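You operate a simulated robot arm through the tools that you are given. There is no shell and no other tool. Be economical: measure what you need, move in short steps, check, and stop when the job is done.

Carry out the task below with a simulated robot arm. There is one attempt and no reset: what you move stays moved.

## Task
Put the pebble away in the pale box and fasten its catch.
Fine: the other two finds stay out on the desk.
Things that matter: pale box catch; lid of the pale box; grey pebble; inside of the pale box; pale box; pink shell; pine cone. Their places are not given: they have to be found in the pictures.

Only the result counts: the job must be done as asked and must still hold three seconds after the hand-in. Knocking over, shifting, dropping, spilling or breaking anything else fails it.

## Robot
A 6-joint arm with a two-finger parallel gripper, fixed in place. Base frame: the origin is at the foot of the arm, x ahead of it, y to its left, z up; the work surface is at about z = 0. Units: m, rad, N and s.
With the tool pointing down near the work surface it reaches from about 0.14 to 0.58 m from the base axis. Its first joint turns from -1.152 to 1.152 rad. Payload 2.1 kg.
The TCP is the grasp point between the finger pads, 0.03 m short of the fingertips. In the tool frame z runs along the fingers and y along their closing line. The gripper opens to 0.094 m. The fingers are 0.028 m wide and 0.01 m thick; the gripper's body (0.05 by 0.096 m) begins 0.055 m behind the TCP.
Orientation is that of the tool frame in the base frame, as [roll, pitch, yaw] about the fixed x, y, z axes, in that order (R = Rz(yaw) Ry(pitch) Rx(roll)). With the fingers straight down and closing along the base's y, the tool's x points along the base's -x, its y along +y and its z along -z.

## Interface
- The arm moves only by the tool arm_command. Its argument "increments" is a list of rows, each a list of 3 entries, a list of its own where there are three numbers: the closure, from 0 (fully open) to 1 (shut), then the shift along the tool's x, y, z in units of 50 mm (1.0 is 50 mm), then the turn, a rotation vector about the tool's x, y, z in units of 6 degrees (1.0 is 6 degrees). In form: [[hand, [x, y, z], [rx, ry, rz]], ...]. A call has 1 to 20 rows; each row shifts and turns the commanded pose from where the row before left it, along the tool's axes as they then stand. A call with a number of a shift or a turn outside -1 to 1 is refused whole. Each row takes 0.2 s and may step no farther than 0.05 m and 0.15 rad from the row before; otherwise, or with a gripper value out of range, the whole call is refused. Where a pose cannot be reached the arm comes as near as it can. A force on the tool above 90 N (or 10 N above the force at the start of the call, whichever is more), or a blocked arm, ends the call early, and 0.2 s more pass. Each finger travels about 0.072 m/s and halts on what it meets, pressing with about 26 N; the grip force reading is that of the motor and also rises with nothing between the fingers. The clock runs only during rows and for 0.2 s after the last one: add rows that do not move to give the fingers time. The reply holds the time, the measured pose of the TCP, the force on the tool along the base axes, the opening and the grip force, in the units named above and with some noise.
- Cameras (640 x 400 px; columns grow to the right, rows downward): "scene" is fixed at [0.0514, -0.3658, 0.4874]; the picture's right is [0.82, -0.57, 0.00], its down [-0.30, -0.43, -0.85] and it looks along [0.49, 0.70, -0.53] (base axes); focal length 222 px, centre (320, 200). "wrist" rides on the gripper at [-0.037, 0, -0.058] in the tool frame; the picture's right is [0.00, -1.00, 0.00], its down [0.97, 0.00, -0.24] and it looks along [0.24, 0.00, 0.97] (tool axes); focal length 218 px, centre (320, 200).
- snapshot(camera): a new picture of that camera. The clock stands still meanwhile.
- locate(camera, pixels): for up to 12 pixels [column, row] of the newest picture of that camera ("zoom" is the newest enlarged one), the place [x, y, z] in the base frame of the surface seen there, good to about 0.002 m. The clock stands still meanwhile.
- zoom(camera, box): a new picture of the part [left, top, right, bottom] of that camera's present view, enlarged. The clock stands still meanwhile.
- sign_off(): hands the job in; it is judged then, once.

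Keep the steps short. Do not move on a guess: measure, check each grasp and each placing, and mend mistakes. In all there are 80 turns and 34 pictures (those below and enlarged ones count). Leave the gripper open and the arm clear of the work at the hand-in unless told otherwise, and finish with a single line.

The tools are called by a JSON object that holds its "method" and its "body". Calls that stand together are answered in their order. arm_command: Moves the arm, as the interface text tells. Its arguments: {"type":"object","properties":{"increments":{"type":"array","items":{"type":"array"}}},"required":["increments"]} The other tools are called the same way: snapshot (camera) takes a picture; locate (camera, pixels) gives the place of the surface under pixels of a picture; zoom (camera, box) takes an enlarged picture of a part of a camera's view; sign_off () hands the job in.

At the start:

```text
time_s: 0.0
ee_pos: [0.3238, -0.0349, 0.3945]
tool_rot: [3.142, -0.001, -3.141]
force: [-1.3, -0.1, 0.5]
gripper_width: 0.094
finger_force: 0.1
```

scene: 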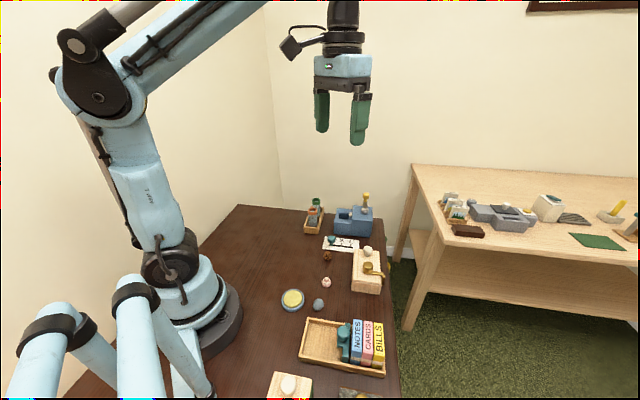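
wrist: 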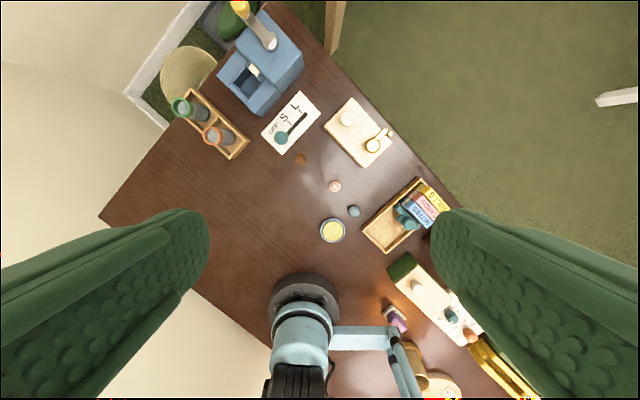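

I see a pale box near scene (367,270), with a knob and a brass thing, and a pebble near (318,304). I'll enlarge both regions.

{"method": "zoom", "body": {"camera": "scene", "box": [270, 220, 400, 320]}}

{"method": "zoom", "body": {"camera": "wrist", "box": [270, 80, 490, 260]}}

```text
4.00 times, centred on (335, 270) of scene
```

zoom: 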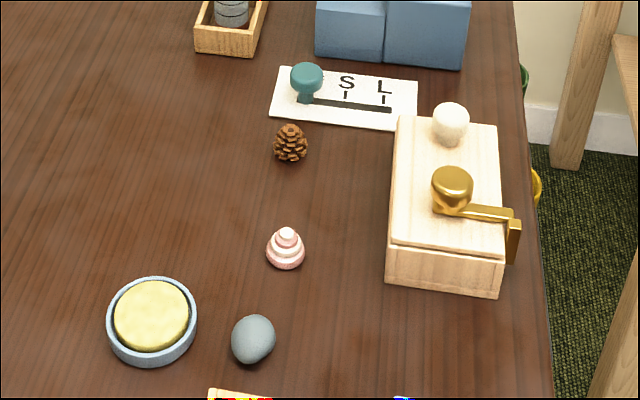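

```text
2.22 times, centred on (380, 170) of wrist
```

zoom: 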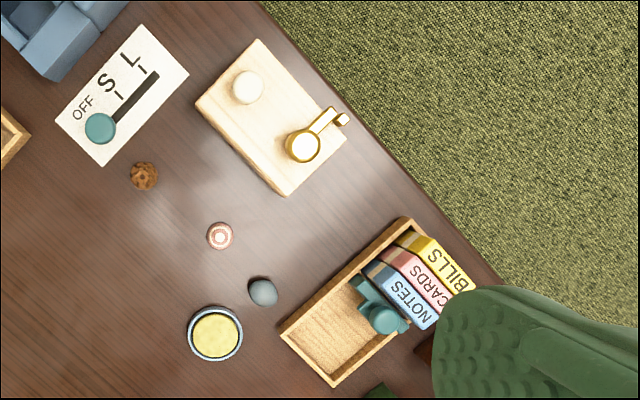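

The brass lever sticks out over the far-right side of the box. Next I'll measure points on the wrist zoom and look closely at the box.

{"method": "locate", "body": {"camera": "zoom", "pixels": [[248, 86], [302, 146], [328, 116], [342, 120], [257, 42], [198, 103], [285, 192], [345, 140], [263, 292], [219, 236], [144, 177], [240, 130]]}}

{"method": "zoom", "body": {"camera": "scene", "box": [342, 240, 392, 300]}}

{"method": "zoom", "body": {"camera": "scene", "box": [220, 300, 420, 400]}}

```text
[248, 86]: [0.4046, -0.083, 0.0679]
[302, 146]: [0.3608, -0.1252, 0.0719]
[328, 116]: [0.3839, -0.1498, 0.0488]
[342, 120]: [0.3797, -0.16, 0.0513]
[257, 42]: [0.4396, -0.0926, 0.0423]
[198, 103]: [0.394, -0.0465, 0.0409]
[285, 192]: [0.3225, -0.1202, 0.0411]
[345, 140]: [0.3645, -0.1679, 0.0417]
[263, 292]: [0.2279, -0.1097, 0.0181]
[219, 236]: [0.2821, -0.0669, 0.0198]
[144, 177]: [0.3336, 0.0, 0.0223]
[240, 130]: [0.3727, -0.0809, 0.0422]
```

```text
6.67 times, centred on (367, 270) of scene
```

zoom: 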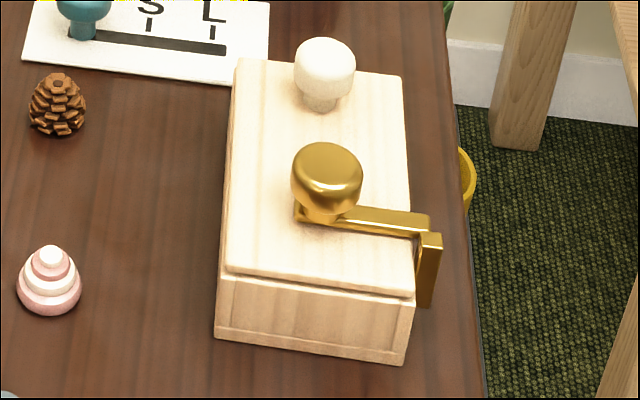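

```text
3.20 times, centred on (320, 350) of scene
```

zoom: 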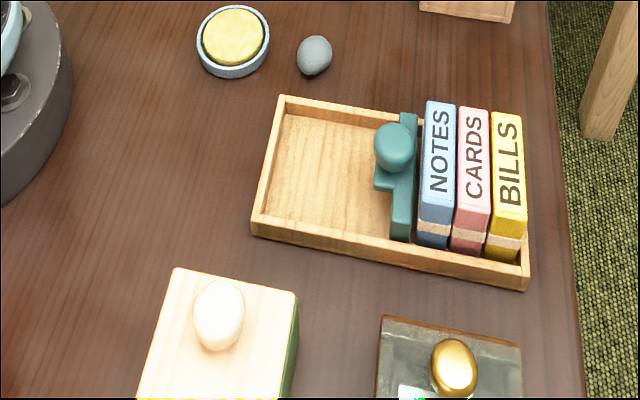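

The box looks latched by a brass lever. For a closer look, I'll bring the wrist camera down above it while staying well clear.

{"method": "arm_command", "body": {"increments": [[0, [-0.2, -0.32, 0.6], [0, 0, 0]], [0, [-0.2, -0.32, 0.6], [0, 0, 0]], [0, [-0.2, -0.32, 0.6], [0, 0, 0]], [0, [-0.2, -0.32, 0.6], [0, 0, 0]], [0, [-0.2, -0.32, 0.6], [0, 0, 0]], [0, [-0.2, -0.32, 0.6], [0, 0, 0]], [0, [0, 0, 0], [0, 0, 0]]]}}

{"method": "zoom", "body": {"camera": "wrist", "box": [220, 100, 420, 300]}}

```text
time_s: 1.6
ee_pos: [0.3841, -0.1321, 0.2147]
tool_rot: [-3.141, 0.0, 3.141]
force: [-0.3, 0.2, -0.1]
gripper_width: 0.0942
finger_force: 0.0
```

```text
2.00 times, centred on (320, 200) of wrist
```

zoom: 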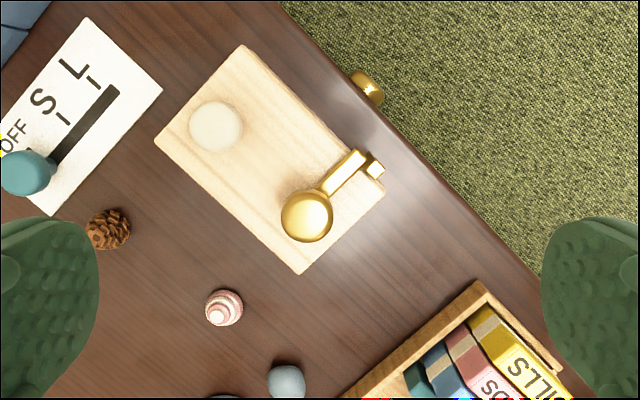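

The lever end at zoom (355,160) and the stub at (375,168) look like separate parts. I'll enlarge them and measure.

{"method": "zoom", "body": {"camera": "wrist", "box": [340, 160, 424, 230]}}

{"method": "zoom", "body": {"camera": "scene", "box": [360, 255, 390, 290]}}

```text
5.71 times, centred on (382, 195) of wrist
```

zoom: 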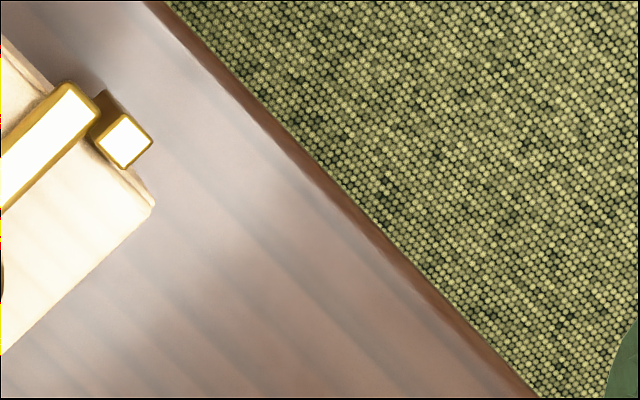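

```text
11.43 times, centred on (375, 272) of scene
```

zoom: 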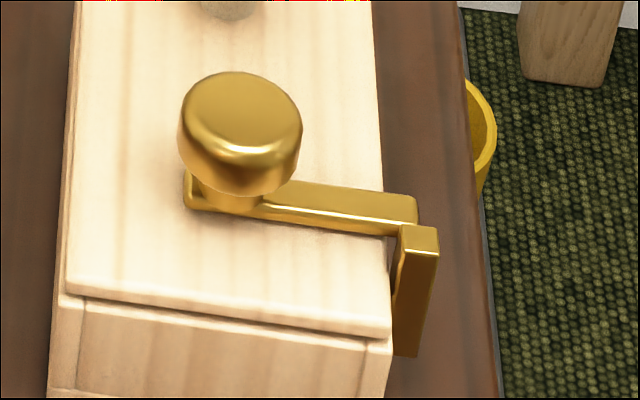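

The post at the box's outer side is separate from the lever. I'll measure points on this enlarged view: lever, post and lid.

{"method": "locate", "body": {"camera": "zoom", "pixels": [[240, 105], [410, 205], [390, 235], [420, 238], [420, 300], [412, 345], [402, 270], [390, 325], [190, 200], [300, 200], [225, 325], [380, 180]]}}

{"method": "snapshot", "body": {"camera": "wrist"}}

```text
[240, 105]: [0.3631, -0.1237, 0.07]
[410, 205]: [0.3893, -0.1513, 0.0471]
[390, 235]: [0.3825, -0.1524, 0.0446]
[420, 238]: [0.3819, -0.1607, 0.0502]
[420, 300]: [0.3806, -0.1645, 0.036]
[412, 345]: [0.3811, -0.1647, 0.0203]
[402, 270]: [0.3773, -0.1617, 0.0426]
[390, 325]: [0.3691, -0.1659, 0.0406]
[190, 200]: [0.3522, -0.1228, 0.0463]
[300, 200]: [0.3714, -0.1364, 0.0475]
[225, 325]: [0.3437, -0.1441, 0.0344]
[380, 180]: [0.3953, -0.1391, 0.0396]
```

```text
24 pictures are left
```

wrist: 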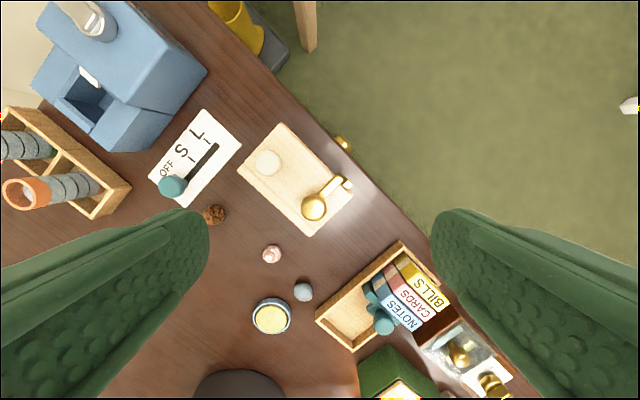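

The lever sits beside the post on its far side, about 3 mm short of it. I want to see the post from the far end, but first I'll check the heights of the blue machine and other neighbours.

{"method": "locate", "body": {"camera": "wrist", "pixels": [[200, 70], [135, 20], [100, 28], [150, 130], [343, 143], [303, 291], [271, 252], [215, 213], [314, 207], [267, 162]]}}

```text
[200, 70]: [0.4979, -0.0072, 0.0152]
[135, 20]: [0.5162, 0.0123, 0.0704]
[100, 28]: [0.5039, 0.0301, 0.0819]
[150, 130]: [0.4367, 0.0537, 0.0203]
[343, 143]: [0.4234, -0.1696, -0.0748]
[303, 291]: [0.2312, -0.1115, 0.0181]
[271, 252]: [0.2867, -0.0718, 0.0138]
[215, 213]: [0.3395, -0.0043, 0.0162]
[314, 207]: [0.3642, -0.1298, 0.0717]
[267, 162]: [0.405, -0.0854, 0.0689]
```

Everything around is below 0.13 m. I'll turn the tool 45° so the camera looks along the box's length from the far end, then shift there.

{"method": "arm_command", "body": {"increments": [[0, [0, 0, 0], [0, 0, -0.9375]], [0, [0, 0, 0], [0, 0, -0.9375]], [0, [0, 0, 0], [0, 0, -0.9375]], [0, [0, 0, 0], [0, 0, -0.9375]], [0, [0, 0, 0], [0, 0, -0.9375]], [0, [0, 0, 0], [0, 0, -0.9375]], [0, [0, 0, 0], [0, 0, -0.9375]], [0, [0, 0, 0], [0, 0, -0.9375]], [0, [-0.51, -0.113, 0.267], [0, 0, 0]], [0, [-0.51, -0.113, 0.267], [0, 0, 0]], [0, [-0.51, -0.113, 0.267], [0, 0, 0]], [0, [0, 0, 0], [0, 0, 0]]]}}

{"method": "snapshot", "body": {"camera": "wrist"}}

```text
time_s: 4.2
ee_pos: [0.4508, -0.0896, 0.1743]
tool_rot: [-3.142, 0.0, -2.356]
force: [1.5, 1.8, 0.1]
gripper_width: 0.0939
finger_force: 0.0
```

```text
23 pictures are left
```

wrist: 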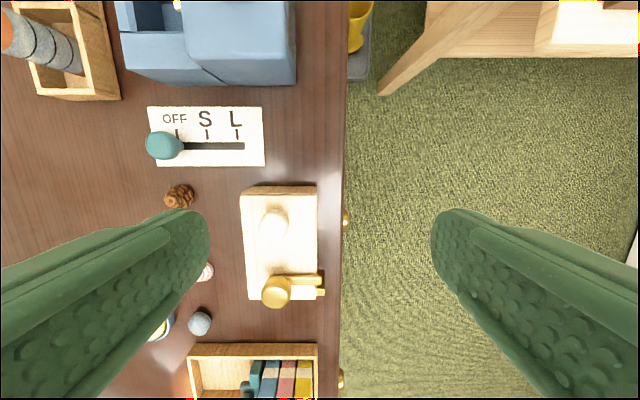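

{"method": "zoom", "body": {"camera": "wrist", "box": [235, 255, 345, 325]}}

```text
5.71 times, centred on (290, 290) of wrist
```

zoom: 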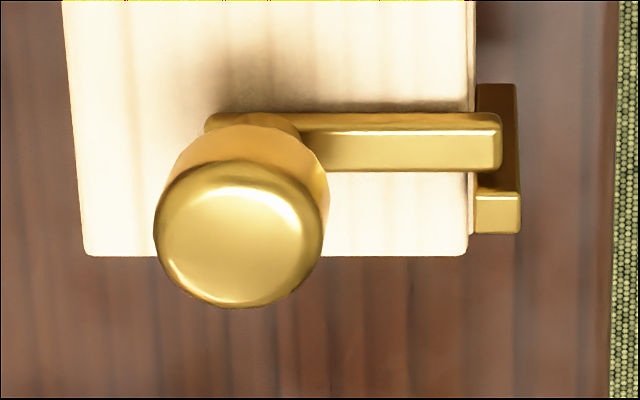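

The post is a plain upright, and the lever lies against its far side over the lid edge, which looks like the fastened state. To turn the knob I need its exact centre, so I'll measure its rim here and the bar.

{"method": "locate", "body": {"camera": "zoom", "pixels": [[240, 228], [170, 228], [310, 228], [240, 175], [240, 285], [215, 120], [490, 122], [420, 150], [497, 215], [485, 110], [100, 240], [455, 240]]}}

```text
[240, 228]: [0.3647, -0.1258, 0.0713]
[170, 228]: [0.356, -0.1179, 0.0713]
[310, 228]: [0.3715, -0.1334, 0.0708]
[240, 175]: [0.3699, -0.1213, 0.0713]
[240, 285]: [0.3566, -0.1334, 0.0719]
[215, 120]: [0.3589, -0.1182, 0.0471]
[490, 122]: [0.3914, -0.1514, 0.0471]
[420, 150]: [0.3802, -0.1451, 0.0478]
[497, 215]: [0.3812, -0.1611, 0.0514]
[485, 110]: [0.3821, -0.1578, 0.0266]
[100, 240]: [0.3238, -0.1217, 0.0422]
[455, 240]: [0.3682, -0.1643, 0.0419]
```

The knob centre is about (0.3635, -0.1262), top 0.071. I'll move above it and turn the tool the other way (closing along the box length), leaving 90° to turn the catch.

{"method": "arm_command", "body": {"increments": [[0, [0.584, 0.239, 0], [0, 0, 0]], [0, [0.584, 0.239, 0], [0, 0, 0]], [0, [0.584, 0.239, 0], [0, 0, 0]], [0, [0, 0, 0], [0, 0, 1]], [0, [0, 0, 0], [0, 0, 1]], [0, [0, 0, 0], [0, 0, 1]], [0, [0, 0, 0], [0, 0, 1]], [0, [0, 0, 0], [0, 0, 1]], [0, [0, 0, 0], [0, 0, 1]], [0, [0, 0, 0], [0, 0, 1]], [0, [0, 0, 0], [0, 0, 1]], [0, [0, 0, 0], [0, 0, 1]], [0, [0, 0, 0], [0, 0, 1]], [0, [0, 0, 0], [0, 0, 1]], [0, [0, 0, 0], [0, 0, 1]], [0, [0, 0, 0], [0, 0, 1]], [0, [0, 0, 0], [0, 0, 1]], [0, [0, 0, 0], [0, 0, 1]], [0, [0, 0, 0], [0, 0, 0]]]}}

```text
time_s: 8.2
ee_pos: [0.3636, -0.1257, 0.1745]
tool_rot: [-3.14, 0.0, 2.354]
force: [0.0, 0.1, -0.4]
gripper_width: 0.094
finger_force: 0.0
```

Above the knob. I'll narrow the fingers to 0.05 m, so they stay clear of the white knob, and come down to TCP z 0.081 with tips just above the bar.

{"method": "arm_command", "body": {"increments": [[0.468, [0, 0, 0], [0, 0, 0]], [0.468, [0, 0, 0], [0, 0, 0]], [0.468, [0, 0, 0.47], [0, 0, 0]], [0.468, [0, 0, 0.47], [0, 0, 0]], [0.468, [0, 0, 0.47], [0, 0, 0]], [0.468, [0, 0, 0.46], [0, 0, 0]], [0.468, [0, 0, 0], [0, 0, 0]]]}}

{"method": "zoom", "body": {"camera": "scene", "box": [330, 230, 410, 300]}}

```text
time_s: 9.8
ee_pos: [0.3626, -0.1271, 0.0809]
tool_rot: [-3.142, -0.001, 2.357]
force: [-0.1, -0.4, -0.9]
gripper_width: 0.0504
finger_force: 0.2
```

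```text
5.71 times, centred on (370, 265) of scene
```

zoom: 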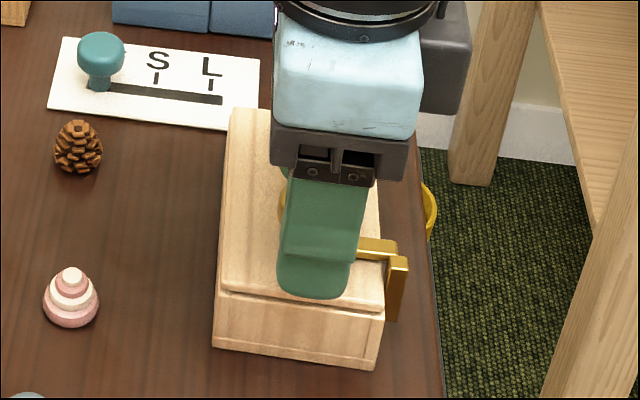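

The fingers straddle the knob without touching anything. Now I'll close on it.

{"method": "arm_command", "body": {"increments": [[0.6, [0, 0, 0], [0, 0, 0]], [0.75, [0, 0, 0], [0, 0, 0]], [0.85, [0, 0, 0], [0, 0, 0]], [0.85, [0, 0, 0], [0, 0, 0]]]}}

```text
time_s: 10.8
ee_pos: [0.3635, -0.1254, 0.0815]
tool_rot: [3.141, -0.001, 2.358]
force: [-1.3, -0.9, -0.4]
gripper_width: 0.0253
finger_force: 25.9
```

The knob is gripped (0.0253 m). I'll turn 24° away from the post and check the force.

{"method": "arm_command", "body": {"increments": [[0.85, [0, 0, 0], [0, 0, -1]], [0.85, [0, 0, 0], [0, 0, -1]], [0.85, [0, 0, 0], [0, 0, -1]], [0.85, [0, 0, 0], [0, 0, -1]], [0.85, [0, 0, 0], [0, 0, 0]]]}}

{"method": "zoom", "body": {"camera": "scene", "box": [330, 230, 410, 300]}}

```text
time_s: 12.0
ee_pos: [0.3637, -0.1267, 0.0809]
tool_rot: [-3.141, -0.002, 2.776]
force: [-1.2, 2.2, 7.5]
gripper_width: 0.0253
finger_force: 25.9
```

```text
5.71 times, centred on (370, 265) of scene
```

zoom: 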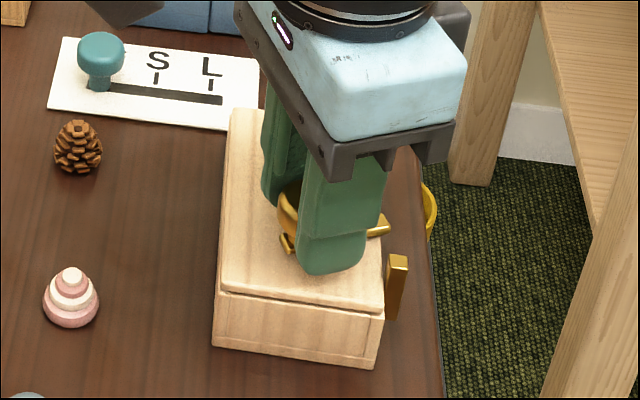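

The lever swings with the knob and the post stays put. I'll carry on to a quarter turn.

{"method": "arm_command", "body": {"increments": [[0.85, [0, 0, 0], [0, 0, -1]], [0.85, [0, 0, 0], [0, 0, -1]], [0.85, [0, 0, 0], [0, 0, -1]], [0.85, [0, 0, 0], [0, 0, -1]], [0.85, [0, 0, 0], [0, 0, -1]], [0.85, [0, 0, 0], [0, 0, -1]], [0.85, [0, 0, 0], [0, 0, -1]], [0.85, [0, 0, 0], [0, 0, -1]], [0.85, [0, 0, 0], [0, 0, -1]], [0.85, [0, 0, 0], [0, 0, 0]]]}}

{"method": "zoom", "body": {"camera": "scene", "box": [330, 230, 410, 300]}}

```text
time_s: 14.2
ee_pos: [0.3636, -0.1262, 0.0809]
tool_rot: [-3.141, -0.002, -2.566]
force: [-5.4, 5.0, 10.3]
gripper_width: 0.0251
finger_force: 26.0
```

```text
5.71 times, centred on (370, 265) of scene
```

zoom: 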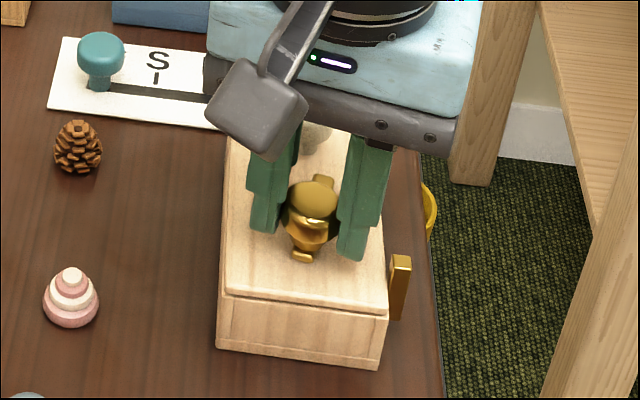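

The lever is now about along the box and clear of the post. The side force is growing, so I'll stop here, open slightly and rise.

{"method": "arm_command", "body": {"increments": [[0.7, [0, 0, 0], [0, 0, 0]], [0.5, [0, 0, 0], [0, 0, 0]], [0.45, [0, 0, 0], [0, 0, 0]], [0.45, [0, 0, -0.6], [0, 0, 0]], [0.45, [0, 0, -0.6], [0, 0, 0]], [0.45, [0, 0, -0.6], [0, 0, 0]], [0.45, [0, 0, -0.6], [0, 0, -1]], [0.45, [0, 0, 0], [0, 0, -1]], [0.45, [0, 0, 0], [0, 0, 0]]]}}

{"method": "snapshot", "body": {"camera": "wrist"}}

{"method": "zoom", "body": {"camera": "scene", "box": [330, 230, 410, 300]}}

```text
time_s: 16.2
ee_pos: [0.3649, -0.126, 0.1998]
tool_rot: [3.141, -0.001, -2.357]
force: [0.1, -0.1, -0.2]
gripper_width: 0.0517
finger_force: 0.1
```

```text
18 pictures are left
```

wrist: 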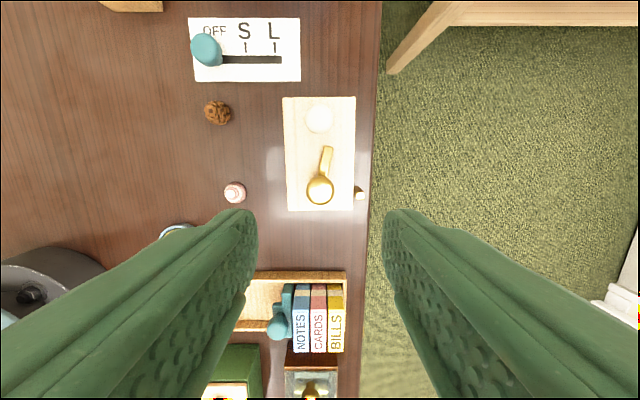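

```text
5.71 times, centred on (370, 265) of scene
```

zoom: 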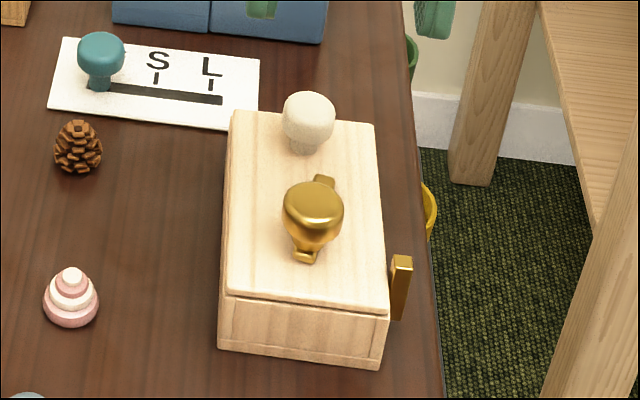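

The catch is free. The box itself turned about 1 mm, so I'll measure the white knob and the box corners again.

{"method": "locate", "body": {"camera": "wrist", "pixels": [[319, 118], [307, 119], [331, 119], [319, 108], [319, 128], [284, 97], [355, 97], [288, 211], [352, 210], [320, 188], [327, 150], [360, 192]]}}

```text
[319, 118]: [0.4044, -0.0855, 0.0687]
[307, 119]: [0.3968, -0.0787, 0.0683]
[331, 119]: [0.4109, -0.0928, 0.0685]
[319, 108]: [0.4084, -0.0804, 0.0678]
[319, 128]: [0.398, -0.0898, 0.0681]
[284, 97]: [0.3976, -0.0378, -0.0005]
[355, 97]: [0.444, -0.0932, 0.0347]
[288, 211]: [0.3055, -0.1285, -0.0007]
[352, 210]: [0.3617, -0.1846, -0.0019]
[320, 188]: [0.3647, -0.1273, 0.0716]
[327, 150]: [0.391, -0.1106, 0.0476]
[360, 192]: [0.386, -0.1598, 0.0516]
```

The white knob centre is (0.4037, -0.0855), top 0.0687. I'll move above it and come down to TCP z 0.078, with the fingers closing across the box.

{"method": "arm_command", "body": {"increments": [[0.45, [-0.56, 0.012, 0], [0, 0, 0]], [0.45, [-0.56, 0.012, 0], [0, 0, 0]], [0.45, [0, 0, 0.6], [0, 0, 0]], [0.45, [0, 0, 0.6], [0, 0, 0]], [0.45, [0, 0, 0.6], [0, 0, 0]], [0.45, [0, 0, 0.636], [0, 0, 0]], [0.45, [0, 0, 0], [0, 0, 0]], [0.6, [0, 0, 0], [0, 0, 0]], [0.75, [0, 0, 0], [0, 0, 0]], [0.85, [0, 0, 0], [0, 0, 0]], [0.85, [0, 0, 0], [0, 0, 0]]]}}

```text
time_s: 18.6
ee_pos: [0.4018, -0.087, 0.078]
tool_rot: [3.141, 0.001, -2.356]
force: [0.2, 0.2, -1.5]
gripper_width: 0.0234
finger_force: 25.9
```

Gripped at 0.0234 m with little force. I'll lift gently by 10 mm and look.

{"method": "arm_command", "body": {"increments": [[0.85, [0, 0, -0.1], [0, 0, 0]], [0.85, [0, 0, -0.1], [0, 0, 0]], [0.85, [0, 0, 0], [0, 0, 0]]]}}

{"method": "zoom", "body": {"camera": "scene", "box": [330, 230, 410, 300]}}

```text
time_s: 19.4
ee_pos: [0.4025, -0.0857, 0.0895]
tool_rot: [3.142, 0.001, -2.357]
force: [0.6, 0.8, -7.4]
gripper_width: 0.0235
finger_force: 25.3
```

```text
5.71 times, centred on (370, 265) of scene
```

zoom: 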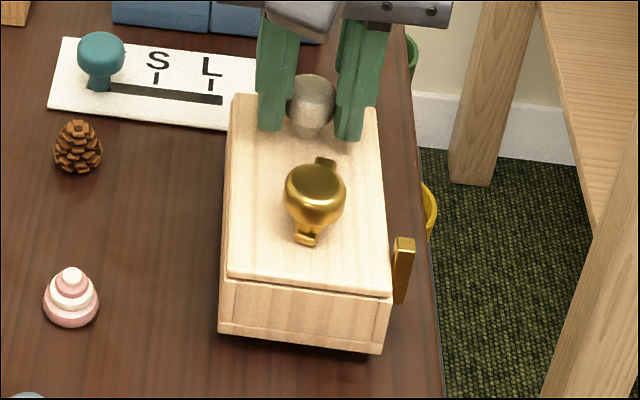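

The force reads 7.4 N and a shadow shows under the box, so the whole box came up and the lid does not lift off. It probably slides. I'll lower the box straight back down and recheck.

{"method": "arm_command", "body": {"increments": [[0.85, [0, 0, 0.07], [0, 0, 0]], [0.85, [0, 0, 0.07], [0, 0, 0]], [0.85, [0, 0, 0.06], [0, 0, 0]], [0.85, [0, 0, 0], [0, 0, 0]]]}}

{"method": "snapshot", "body": {"camera": "scene"}}

```text
time_s: 20.4
ee_pos: [0.402, -0.0855, 0.0788]
tool_rot: [-3.14, 0.001, -2.357]
force: [0.0, 0.1, -3.3]
gripper_width: 0.0236
finger_force: 26.3
```

```text
15 pictures are left
```

scene: 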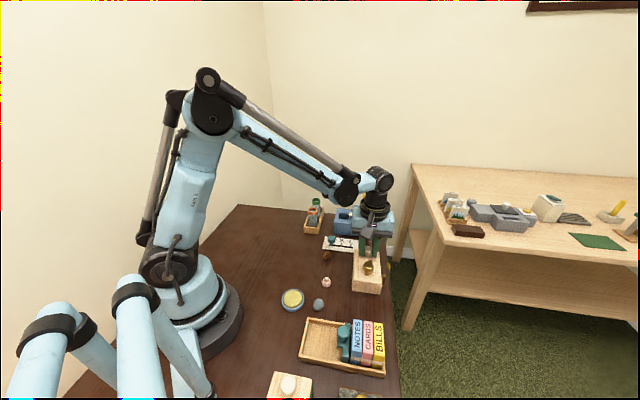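

The box is nearly down with 3 N still carried. I'll measure the tray and books beyond the near end, since the lid may slide that way.

{"method": "locate", "body": {"camera": "scene", "pixels": [[312, 318], [345, 322], [380, 328], [358, 322], [378, 325], [342, 328], [353, 290], [378, 294], [319, 303], [326, 283], [358, 338]]}}

{"method": "arm_command", "body": {"increments": [[0.85, [0, 0, 0.03], [0, 0, 0]], [0.85, [0, 0, 0], [0, 0, 0]]]}}

```text
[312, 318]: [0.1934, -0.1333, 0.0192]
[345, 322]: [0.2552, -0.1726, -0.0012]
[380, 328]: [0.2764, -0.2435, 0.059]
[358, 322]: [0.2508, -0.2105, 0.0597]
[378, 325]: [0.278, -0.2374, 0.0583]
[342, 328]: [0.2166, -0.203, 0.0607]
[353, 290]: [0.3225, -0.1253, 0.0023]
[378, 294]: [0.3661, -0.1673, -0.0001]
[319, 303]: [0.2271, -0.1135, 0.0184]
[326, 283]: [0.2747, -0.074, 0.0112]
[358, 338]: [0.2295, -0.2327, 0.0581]
```

```text
time_s: 21.0
ee_pos: [0.4032, -0.0839, 0.0779]
tool_rot: [-3.141, 0.0, -2.356]
force: [-2.8, 2.0, 27.0]
gripper_width: 0.0237
finger_force: 25.8
```

The books only start 0.11 m beyond the near end, and the tray wall is just 0.019 m high, so the lid has room. I now press 27 N down; I'll ease that off and try sliding the lid 10 mm toward the near end.

{"method": "arm_command", "body": {"increments": [[0.85, [0, 0, -0.03], [0, 0, 0]], [0.85, [0, 0, 0], [0, 0, 0]], [0.85, [0.1, 0, 0], [0, 0, 0]], [0.85, [0.1, 0, 0], [0, 0, 0]], [0.85, [0, 0, 0], [0, 0, 0]]]}}

{"method": "zoom", "body": {"camera": "scene", "box": [330, 230, 410, 300]}}

```text
time_s: 22.2
ee_pos: [0.3955, -0.0941, 0.0788]
tool_rot: [-3.141, 0.0, -2.356]
force: [-0.4, -0.5, -7.7]
gripper_width: 0.0233
finger_force: 25.6
```

```text
5.71 times, centred on (370, 265) of scene
```

zoom: 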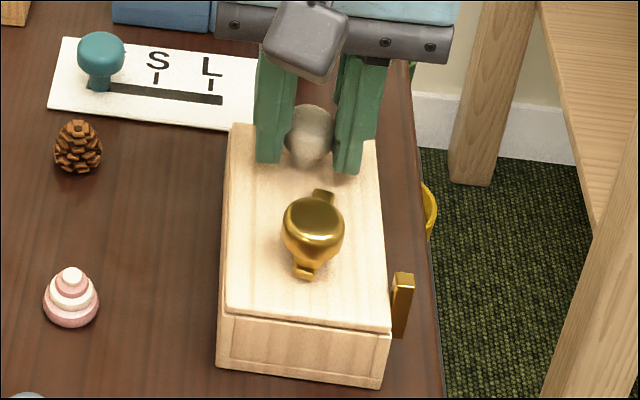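

The box moved 10 mm with the lid because I was still carrying its weight (7.7 N). I'll move it back those 10 mm, set it firmly down, and then slide while pressing so the desk holds the box.

{"method": "arm_command", "body": {"increments": [[0.85, [-0.09, 0, 0], [0, 0, 0]], [0.85, [-0.09, 0, 0], [0, 0, 0]], [0.85, [0, 0, 0], [0, 0, 0]], [0.85, [0, 0, 0.025], [0, 0, 0]], [0.85, [0, 0, 0.01], [0, 0, 0]], [0.85, [0, 0, 0], [0, 0, 0]]]}}

{"method": "arm_command", "body": {"increments": [[0.85, [0.06, 0, 0], [0, 0, 0]], [0.85, [0.06, 0, 0], [0, 0, 0]], [0.85, [0.06, 0, 0], [0, 0, 0]], [0.85, [0, 0, 0], [0, 0, 0]]]}}

{"method": "zoom", "body": {"camera": "scene", "box": [330, 230, 410, 300]}}

```text
time_s: 23.6
ee_pos: [0.4014, -0.0879, 0.0777]
tool_rot: [-3.142, -0.001, -2.356]
force: [-0.1, -0.5, 27.3]
gripper_width: 0.0233
finger_force: 26.4
```

```text
time_s: 24.6
ee_pos: [0.3948, -0.0943, 0.0783]
tool_rot: [-3.14, -0.002, -2.357]
force: [1.5, -1.6, 25.0]
gripper_width: 0.0234
finger_force: 26.4
```

```text
5.71 times, centred on (370, 265) of scene
```

zoom: 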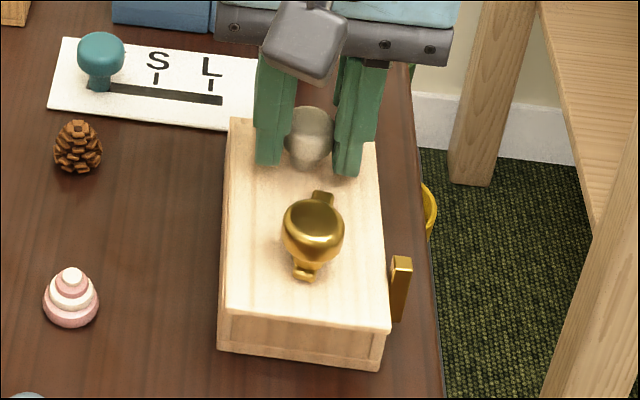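

That works: the lid's near end now overhangs while the box and post stay where they were. I'll slide it 55 mm further the same way.

{"method": "arm_command", "body": {"increments": [[0.85, [0.11, 0, 0], [0, 0, 0]], [0.85, [0.11, 0, 0], [0, 0, 0]], [0.85, [0.11, 0, 0], [0, 0, 0]], [0.85, [0.11, 0, 0], [0, 0, 0]], [0.85, [0.11, 0, 0], [0, 0, 0]], [0.85, [0.11, 0, 0], [0, 0, 0]], [0.85, [0.11, 0, 0], [0, 0, 0]], [0.85, [0.11, 0, 0], [0, 0, 0]], [0.85, [0.11, 0, 0], [0, 0, 0]], [0.85, [0.11, 0, 0], [0, 0, 0]], [0.85, [0, 0, 0], [0, 0, 0]]]}}

{"method": "zoom", "body": {"camera": "scene", "box": [300, 230, 410, 320]}}

```text
time_s: 27.0
ee_pos: [0.3554, -0.1332, 0.0763]
tool_rot: [-3.141, -0.002, -2.356]
force: [3.4, -3.8, 12.2]
gripper_width: 0.0233
finger_force: 25.8
```

```text
4.44 times, centred on (355, 275) of scene
```

zoom: 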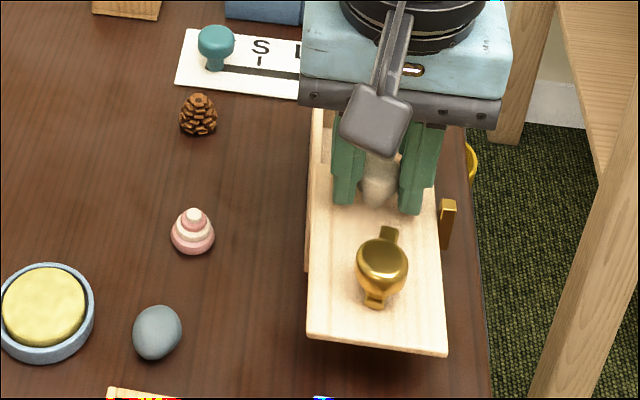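

The lid is open about 65 mm. I'll take the pressure off, release, rise and look at the opening.

{"method": "arm_command", "body": {"increments": [[0.85, [0, 0, -0.012], [0, 0, 0]], [0.7, [0, 0, 0], [0, 0, 0]], [0.5, [0, 0, 0], [0, 0, 0]], [0.45, [0, 0, 0], [0, 0, 0]], [0.45, [0, 0, -0.3], [0, 0, 0]], [0.45, [0, 0, -0.8], [0, 0, 0]], [0.45, [0, 0, -0.8], [0, 0, 0]], [0.45, [0, 0, -0.8], [0, 0, 0]], [0, [0, 0, 0], [0, 0, 0]]]}}

{"method": "snapshot", "body": {"camera": "wrist"}}

{"method": "zoom", "body": {"camera": "scene", "box": [300, 230, 410, 320]}}

```text
time_s: 29.0
ee_pos: [0.3567, -0.1309, 0.2137]
tool_rot: [-3.141, 0.0, -2.354]
force: [0.0, 0.3, -0.1]
gripper_width: 0.0942
finger_force: 0.1
```

```text
11 pictures are left
```

wrist: 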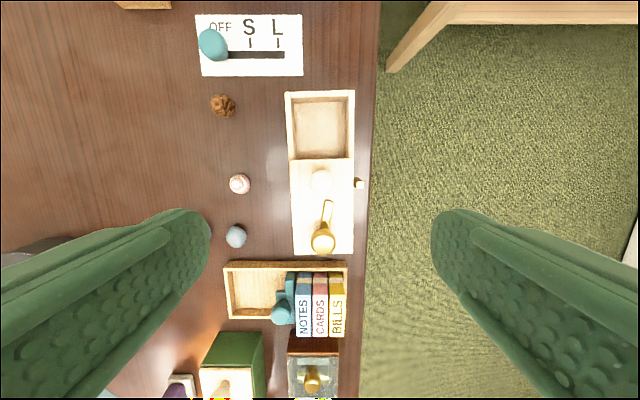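

```text
4.44 times, centred on (355, 275) of scene
```

zoom: 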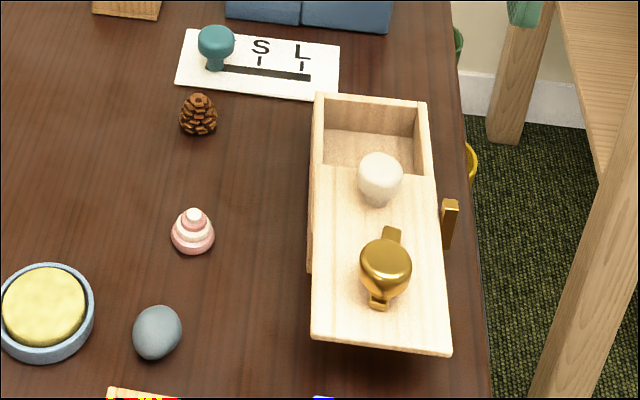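

The box is open and steady. I'll measure the opening, its floor, and the pebble's edges in the wrist picture.

{"method": "locate", "body": {"camera": "wrist", "pixels": [[297, 99], [345, 99], [320, 125], [297, 150], [345, 150], [320, 158], [287, 93], [353, 93], [236, 237], [226, 237], [246, 237], [236, 227]]}}

{"method": "zoom", "body": {"camera": "wrist", "box": [210, 212, 262, 260]}}

```text
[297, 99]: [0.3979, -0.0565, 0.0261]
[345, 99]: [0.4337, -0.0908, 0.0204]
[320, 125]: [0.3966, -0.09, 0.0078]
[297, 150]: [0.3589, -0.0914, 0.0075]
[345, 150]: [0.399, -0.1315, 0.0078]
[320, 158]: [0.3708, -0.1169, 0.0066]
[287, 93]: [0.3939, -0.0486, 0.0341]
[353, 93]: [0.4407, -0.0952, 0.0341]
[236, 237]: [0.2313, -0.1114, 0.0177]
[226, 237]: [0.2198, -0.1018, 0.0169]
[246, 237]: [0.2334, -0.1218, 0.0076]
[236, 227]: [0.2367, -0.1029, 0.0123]
```

```text
8.33 times, centred on (236, 236) of wrist
```

zoom: 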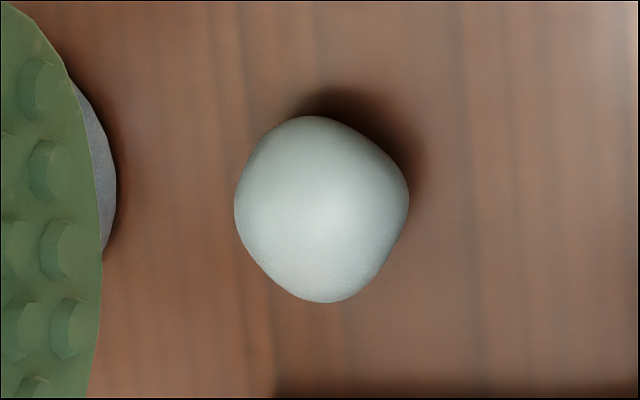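

The opening spans about 60 × 50 mm, centred near (0.3935, -0.096) with its floor at z 0.007. The pebble is about 22 mm wide, centred near (0.226, -0.112). I'll check how close the dish and tray wall are before choosing the grasp direction.

{"method": "locate", "body": {"camera": "scene", "pixels": [[303, 300], [302, 306], [298, 310], [308, 318], [317, 318], [327, 319], [318, 305], [314, 305], [323, 304], [318, 309], [319, 300]]}}

```text
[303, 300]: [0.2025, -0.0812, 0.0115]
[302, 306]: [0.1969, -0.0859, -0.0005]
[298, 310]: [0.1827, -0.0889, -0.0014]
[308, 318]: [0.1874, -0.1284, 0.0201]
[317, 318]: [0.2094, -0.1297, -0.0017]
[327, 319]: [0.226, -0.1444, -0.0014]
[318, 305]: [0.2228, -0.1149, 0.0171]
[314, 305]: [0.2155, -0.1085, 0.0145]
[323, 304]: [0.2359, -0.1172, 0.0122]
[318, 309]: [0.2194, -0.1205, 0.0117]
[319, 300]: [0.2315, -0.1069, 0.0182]
```

The dish edge is about 25 mm away and the tray about 25 mm. Closing along the box's length direction with a 38 mm opening clears both. I'll move high above the pebble, turn 90° and narrow the fingers.

{"method": "arm_command", "body": {"increments": [[0.596, [0.525, 0.706, 0], [0, 0, 0]], [0.596, [0.525, 0.706, 0], [0, 0, 0]], [0.596, [0.525, 0.706, 0], [0, 0, 0]], [0.596, [0, 0, 0], [0, 0, 1]], [0.596, [0, 0, 0], [0, 0, 1]], [0.596, [0, 0, 0], [0, 0, 1]], [0.596, [0, 0, 0], [0, 0, 1]], [0.596, [0, 0, 0], [0, 0, 1]], [0.596, [0, 0, 0], [0, 0, 1]], [0.596, [0, 0, 0], [0, 0, 1]], [0.596, [0, 0, 0], [0, 0, 1]], [0.596, [0, 0, 0], [0, 0, 1]], [0.596, [0, 0, 0], [0, 0, 1]], [0.596, [0, 0, 0], [0, 0, 1]], [0.596, [0, 0, 0], [0, 0, 1]], [0.596, [0, 0, 0], [0, 0, 1]], [0.596, [0, 0, 0], [0, 0, 1]], [0.596, [0, 0, 0], [0, 0, 1]], [0.596, [0, 0, 0], [0, 0, 0]]]}}

{"method": "snapshot", "body": {"camera": "wrist"}}

```text
time_s: 33.0
ee_pos: [0.226, -0.1136, 0.2137]
tool_rot: [-3.14, 0.0, 2.355]
force: [0.5, 0.5, 0.2]
gripper_width: 0.0378
finger_force: 0.1
```

```text
8 pictures are left
```

wrist: 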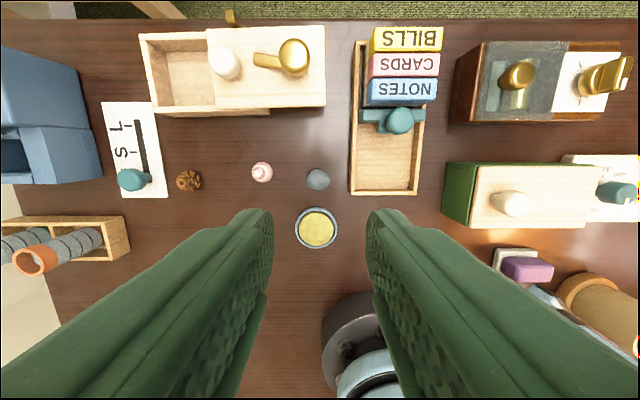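

The pebble is centred in the view at (318,179), within 2 mm of the point under the TCP. I'll correct that and go down to TCP z 0.034 in slowing steps.

{"method": "arm_command", "body": {"increments": [[0.596, [0.03, 0.035, 0.7], [0, 0, 0]], [0.596, [0, 0, 0.7], [0, 0, 0]], [0.596, [0, 0, 0.7], [0, 0, 0]], [0.596, [0, 0, 0.7], [0, 0, 0]], [0.596, [0, 0, 0.4], [0, 0, 0]], [0.596, [0, 0, 0.25], [0, 0, 0]], [0.596, [0, 0, 0.14], [0, 0, 0]], [0.596, [0, 0, 0], [0, 0, 0]]]}}

{"method": "zoom", "body": {"camera": "scene", "box": [270, 260, 370, 340]}}

```text
time_s: 34.8
ee_pos: [0.2272, -0.1111, 0.0334]
tool_rot: [-3.14, 0.0, 2.357]
force: [-0.3, 0.1, -0.6]
gripper_width: 0.038
finger_force: 0.1
```

```text
5.00 times, centred on (320, 300) of scene
```

zoom: 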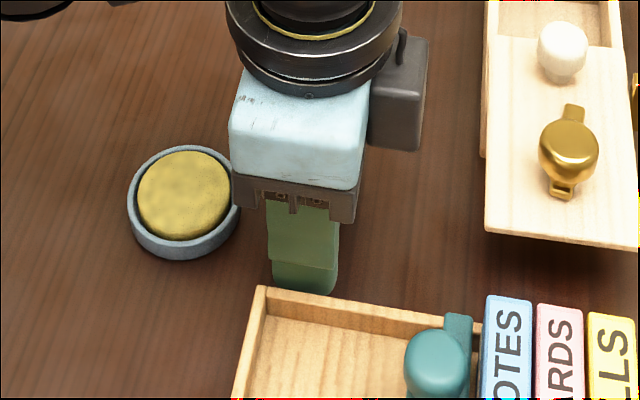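

The fingers are clear of both tray and dish, with no contact force. I'll close on the pebble and lift it 20 mm.

{"method": "arm_command", "body": {"increments": [[0.7, [0, 0, 0], [0, 0, 0]], [0.8, [0, 0, 0], [0, 0, 0]], [0.9, [0, 0, 0], [0, 0, 0]], [0.9, [0, 0, 0], [0, 0, 0]], [0.9, [0, 0, -0.2], [0, 0, 0]], [0.9, [0, 0, -0.2], [0, 0, 0]], [0.9, [0, 0, 0], [0, 0, 0]]]}}

```text
time_s: 36.4
ee_pos: [0.2258, -0.1097, 0.053]
tool_rot: [-3.14, 0.0, 2.356]
force: [0.3, 0.3, 0.3]
gripper_width: 0.0092
finger_force: 0.1
```

The fingers closed to 9 mm with no grip force, so the pebble is not held. I'll look for where it is.

{"method": "arm_command", "body": {"increments": [[0.9, [0, 0, -0.8], [0, 0, 0]], [0.9, [0, 0, -0.8], [0, 0, 0]], [0.596, [0, 0, -0.8], [0, 0, 0]], [0.596, [0, 0, -0.8], [0, 0, 0]], [0.596, [0, 0, 0], [0, 0, 0]]]}}

{"method": "snapshot", "body": {"camera": "wrist"}}

```text
time_s: 37.6
ee_pos: [0.2263, -0.1099, 0.2134]
tool_rot: [-3.141, -0.001, 2.357]
force: [0.2, -0.2, -0.1]
gripper_width: 0.038
finger_force: 0.1
```

```text
6 pictures are left
```

wrist: 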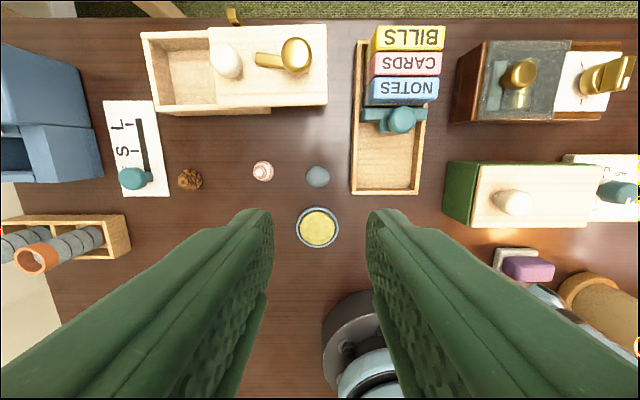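

The pebble is still at (318,176), so it slipped out rather than being carried. I'll enlarge it to see its shape and place.

{"method": "zoom", "body": {"camera": "wrist", "box": [278, 151, 358, 201]}}

{"method": "locate", "body": {"camera": "wrist", "pixels": [[318, 176], [309, 176], [327, 176], [318, 168], [318, 185], [352, 180], [318, 207], [296, 215]]}}

```text
8.00 times, centred on (318, 176) of wrist
```

zoom: 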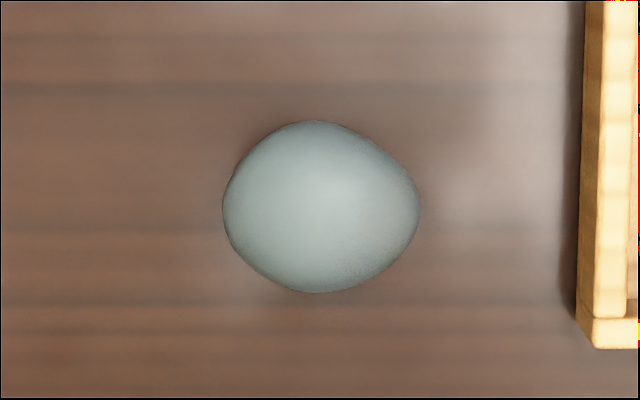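

```text
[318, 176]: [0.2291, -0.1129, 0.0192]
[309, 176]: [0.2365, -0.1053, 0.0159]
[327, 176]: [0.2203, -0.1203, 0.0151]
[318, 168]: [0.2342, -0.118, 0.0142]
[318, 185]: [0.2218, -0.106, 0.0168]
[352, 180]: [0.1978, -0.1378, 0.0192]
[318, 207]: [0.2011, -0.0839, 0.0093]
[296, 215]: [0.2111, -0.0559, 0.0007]
```

The pebble is 28 × 25 × 19 mm, centred at (0.2277, -0.1118), and the fingers were probably too high on its rounded side. I'll go down again centred, 3 mm lower, and read the grip before lifting.

{"method": "arm_command", "body": {"increments": [[0.596, [-0.046, 0, 0.7], [0, 0, 0]], [0.596, [0, 0, 0.7], [0, 0, 0]], [0.596, [0, 0, 0.7], [0, 0, 0]], [0.596, [0, 0, 0.7], [0, 0, 0]], [0.596, [0, 0, 0.4], [0, 0, 0]], [0.596, [0, 0, 0.26], [0, 0, 0]], [0.596, [0, 0, 0.14], [0, 0, 0]], [0.596, [0, 0, 0.05], [0, 0, 0]], [0.596, [0, 0, 0], [0, 0, 0]]]}}

{"method": "arm_command", "body": {"increments": [[0.65, [0, 0, 0], [0, 0, 0]], [0.7, [0, 0, 0], [0, 0, 0]], [0.75, [0, 0, 0], [0, 0, 0]], [0.78, [0, 0, 0], [0, 0, 0]], [0.78, [0, 0, 0], [0, 0, 0]]]}}

```text
time_s: 39.6
ee_pos: [0.2272, -0.1117, 0.0305]
tool_rot: [-3.141, 0.0, 2.357]
force: [0.6, 0.1, 0.1]
gripper_width: 0.0378
finger_force: 0.1
```

```text
time_s: 40.8
ee_pos: [0.2276, -0.1123, 0.032]
tool_rot: [-3.141, 0.002, 2.357]
force: [-0.7, 0.0, 0.6]
gripper_width: 0.0242
finger_force: 26.2
```

Now it's held, at 24 mm and 26 N. I'll lift slowly by 15 mm and check the opening again.

{"method": "arm_command", "body": {"increments": [[0.85, [0, 0, 0], [0, 0, 0]], [0.85, [0, 0, -0.06], [0, 0, 0]], [0.85, [0, 0, -0.12], [0, 0, 0]], [0.85, [0, 0, -0.12], [0, 0, 0]], [0.85, [0, 0, 0], [0, 0, 0]]]}}

```text
time_s: 42.0
ee_pos: [0.2276, -0.1111, 0.0461]
tool_rot: [3.141, -0.001, 2.357]
force: [-0.1, -1.0, 0.7]
gripper_width: 0.0243
finger_force: 26.4
```

It is held firmly (24.3 mm). I'll raise it to z 0.13 and carry it above the open part of the box.

{"method": "arm_command", "body": {"increments": [[0.85, [0, 0, -0.42], [0, 0, 0]], [0.85, [0, 0, -0.42], [0, 0, 0]], [0.85, [0, 0, -0.42], [0, 0, 0]], [0.85, [0, 0, -0.42], [0, 0, 0]], [0.85, [-0.355, 0.427, 0], [0, 0, 0]], [0.85, [-0.355, 0.427, 0], [0, 0, 0]], [0.85, [-0.355, 0.427, 0], [0, 0, 0]], [0.85, [-0.355, 0.427, 0], [0, 0, 0]], [0.85, [-0.355, 0.427, 0], [0, 0, 0]], [0.85, [-0.355, 0.427, 0], [0, 0, 0]], [0.85, [0, 0, 0], [0, 0, 0]]]}}

{"method": "snapshot", "body": {"camera": "wrist"}}

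```text
time_s: 44.4
ee_pos: [0.3936, -0.0972, 0.129]
tool_rot: [-3.141, 0.001, 2.356]
force: [0.1, 0.4, -0.4]
gripper_width: 0.0241
finger_force: 25.7
```

```text
4 pictures are left
```

wrist: 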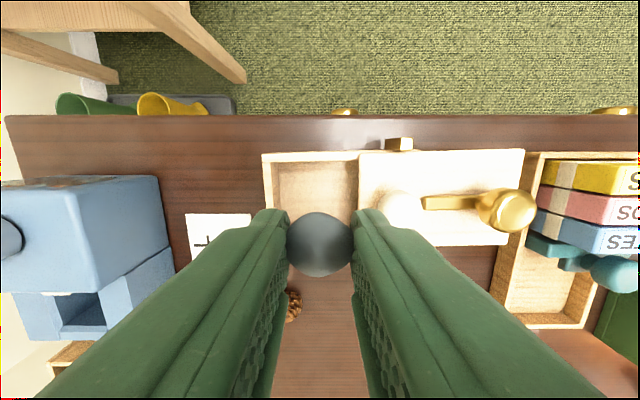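

The pebble is in the fingers above the box. I'll confirm the opening's edges before going down.

{"method": "locate", "body": {"camera": "wrist", "pixels": [[364, 200], [364, 165], [268, 190], [276, 190], [320, 157], [320, 164], [403, 203], [320, 180], [268, 160]]}}

```text
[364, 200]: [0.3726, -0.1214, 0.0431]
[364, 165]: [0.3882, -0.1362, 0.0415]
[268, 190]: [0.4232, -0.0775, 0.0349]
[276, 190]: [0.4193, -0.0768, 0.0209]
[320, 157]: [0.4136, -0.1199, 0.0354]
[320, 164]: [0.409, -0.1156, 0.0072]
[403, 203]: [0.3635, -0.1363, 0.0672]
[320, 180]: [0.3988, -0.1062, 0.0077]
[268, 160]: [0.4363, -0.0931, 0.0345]
```

The TCP is centred over the opening within 1 mm. I'll lower until the pebble is about 3 mm above the box floor.

{"method": "arm_command", "body": {"increments": [[0.85, [0, 0.02, 0.4], [0, 0, 0]], [0.85, [0, 0, 0.4], [0, 0, 0]], [0.85, [0, 0, 0.35], [0, 0, 0]], [0.85, [0, 0, 0.3], [0, 0, 0]], [0.85, [0, 0, 0.2], [0, 0, 0]], [0.85, [0, 0, 0.08], [0, 0, 0]], [0.85, [0, 0, 0], [0, 0, 0]]]}}

```text
time_s: 46.0
ee_pos: [0.3941, -0.0956, 0.0427]
tool_rot: [3.141, 0.0, 2.355]
force: [-0.1, 0.7, 0.0]
gripper_width: 0.0241
finger_force: 25.8
```

Down with no contact. I'll open just enough to release (34 mm) and rise straight up.

{"method": "arm_command", "body": {"increments": [[0.7, [0, 0, 0], [0, 0, 0]], [0.64, [0, 0, 0], [0, 0, 0]], [0.64, [0, 0, 0], [0, 0, 0]], [0.64, [0, 0, -0.3], [0, 0, 0]], [0.64, [0, 0, -0.7], [0, 0, 0]], [0.64, [0, 0, -0.7], [0, 0, 0]], [0.64, [0, 0, -0.7], [0, 0, 0]], [0.64, [0, 0, -0.7], [0, 0, 0]], [0.45, [0, 0, 0], [0, 0, 0]]]}}

{"method": "snapshot", "body": {"camera": "wrist"}}

```text
time_s: 48.0
ee_pos: [0.3938, -0.0952, 0.2001]
tool_rot: [-3.141, 0.001, 2.355]
force: [-0.1, -0.2, 0.8]
gripper_width: 0.0519
finger_force: 0.0
```

```text
3 pictures are left
```

wrist: 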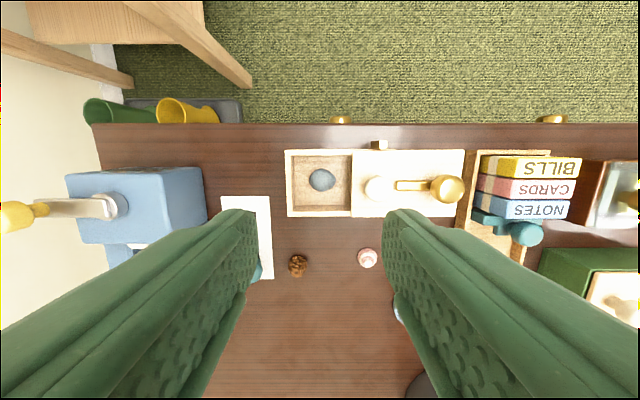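

The pebble lies inside the box. I'll measure both knobs and the lid edges for closing.

{"method": "locate", "body": {"camera": "wrist", "pixels": [[377, 188], [367, 188], [388, 188], [377, 178], [377, 199], [322, 180], [447, 189], [432, 189], [462, 189], [287, 183], [289, 152], [352, 215]]}}

{"method": "arm_command", "body": {"increments": [[0.45, [0, 0, 0], [0, 0, -1]], [0.45, [0, 0, 0], [0, 0, -1]], [0.45, [0, 0, 0], [0, 0, -1]], [0.45, [0, 0, 0], [0, 0, -1]], [0.45, [0, 0, 0], [0, 0, -1]], [0.45, [0, 0, 0], [0, 0, -1]], [0.45, [0, 0, 0], [0, 0, -1]], [0.45, [0, 0, 0], [0, 0, -1]], [0.45, [0, 0, 0], [0, 0, -1]], [0.45, [0, 0, 0], [0, 0, -1]], [0.45, [0, 0, 0], [0, 0, -1]], [0.45, [0, 0, 0], [0, 0, -1]], [0.45, [0, 0, 0], [0, 0, -1]], [0.45, [0, 0, 0], [0, 0, -1]], [0.45, [0, 0, 0], [0, 0, -1]], [0.45, [0, 0, 0], [0, 0, 0]]]}}

```text
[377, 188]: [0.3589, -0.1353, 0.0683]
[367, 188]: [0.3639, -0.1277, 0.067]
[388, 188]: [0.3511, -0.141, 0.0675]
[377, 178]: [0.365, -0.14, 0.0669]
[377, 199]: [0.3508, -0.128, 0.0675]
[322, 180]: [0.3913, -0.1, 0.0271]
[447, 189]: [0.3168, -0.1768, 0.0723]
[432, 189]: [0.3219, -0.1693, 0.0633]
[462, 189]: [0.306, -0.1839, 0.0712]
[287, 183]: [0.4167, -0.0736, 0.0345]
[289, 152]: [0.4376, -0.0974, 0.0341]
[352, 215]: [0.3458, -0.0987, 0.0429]
```

```text
time_s: 51.4
ee_pos: [0.3937, -0.0956, 0.1972]
tool_rot: [3.14, -0.001, -2.354]
force: [-0.4, -0.5, -0.1]
gripper_width: 0.0517
finger_force: 0.0
```

White knob at (0.3577, -0.1342). I'll come down over it and grip it.

{"method": "arm_command", "body": {"increments": [[0.45, [0.528, -0.018, 0], [0, 0, 0]], [0.45, [0.527, -0.018, 0], [0, 0, 0]], [0.45, [0, 0, 0.7], [0, 0, 0]], [0.45, [0, 0, 0.7], [0, 0, 0]], [0.45, [0, 0, 0.6], [0, 0, 0]], [0.45, [0, 0, 0.39], [0, 0, 0]], [0.45, [0, 0, 0], [0, 0, 0]], [0.6, [0, 0, 0], [0, 0, 0]], [0.75, [0, 0, 0], [0, 0, 0]], [0.85, [0, 0, 0], [0, 0, 0]], [0.85, [0, 0, 0], [0, 0, 0]]]}}

```text
time_s: 53.8
ee_pos: [0.3612, -0.1366, 0.0819]
tool_rot: [-3.129, 0.0, -2.359]
force: [14.1, -19.8, 63.7]
gripper_width: 0.0389
finger_force: 21.6
```

The force reads 64 N upward: a finger came down on the brass post beside the knob. I'll back straight up and take a look.

{"method": "arm_command", "body": {"increments": [[0.64, [0, 0, -0.3], [0, 0, 0]], [0.64, [0, 0, -0.5], [0, 0, 0]], [0.64, [0, 0, -0.5], [0, 0, 0]], [0.64, [0, 0, -0.5], [0, 0, 0]], [0.64, [0, 0, 0], [0, 0, 0]]]}}

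{"method": "snapshot", "body": {"camera": "wrist"}}

```text
time_s: 55.0
ee_pos: [0.3587, -0.1347, 0.1688]
tool_rot: [-3.141, 0.0, -2.355]
force: [0.2, -0.1, -0.4]
gripper_width: 0.034
finger_force: 0.1
```

```text
2 pictures are left
```

wrist: 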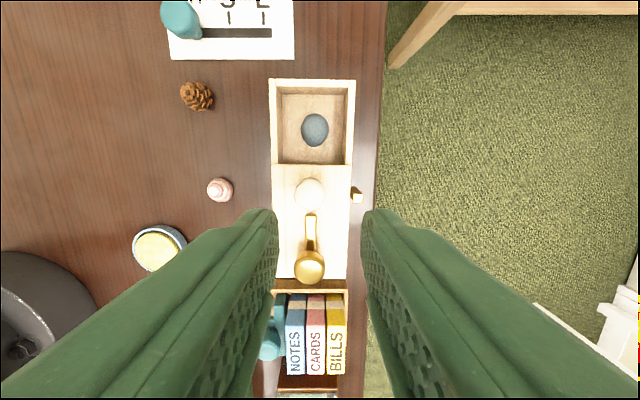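

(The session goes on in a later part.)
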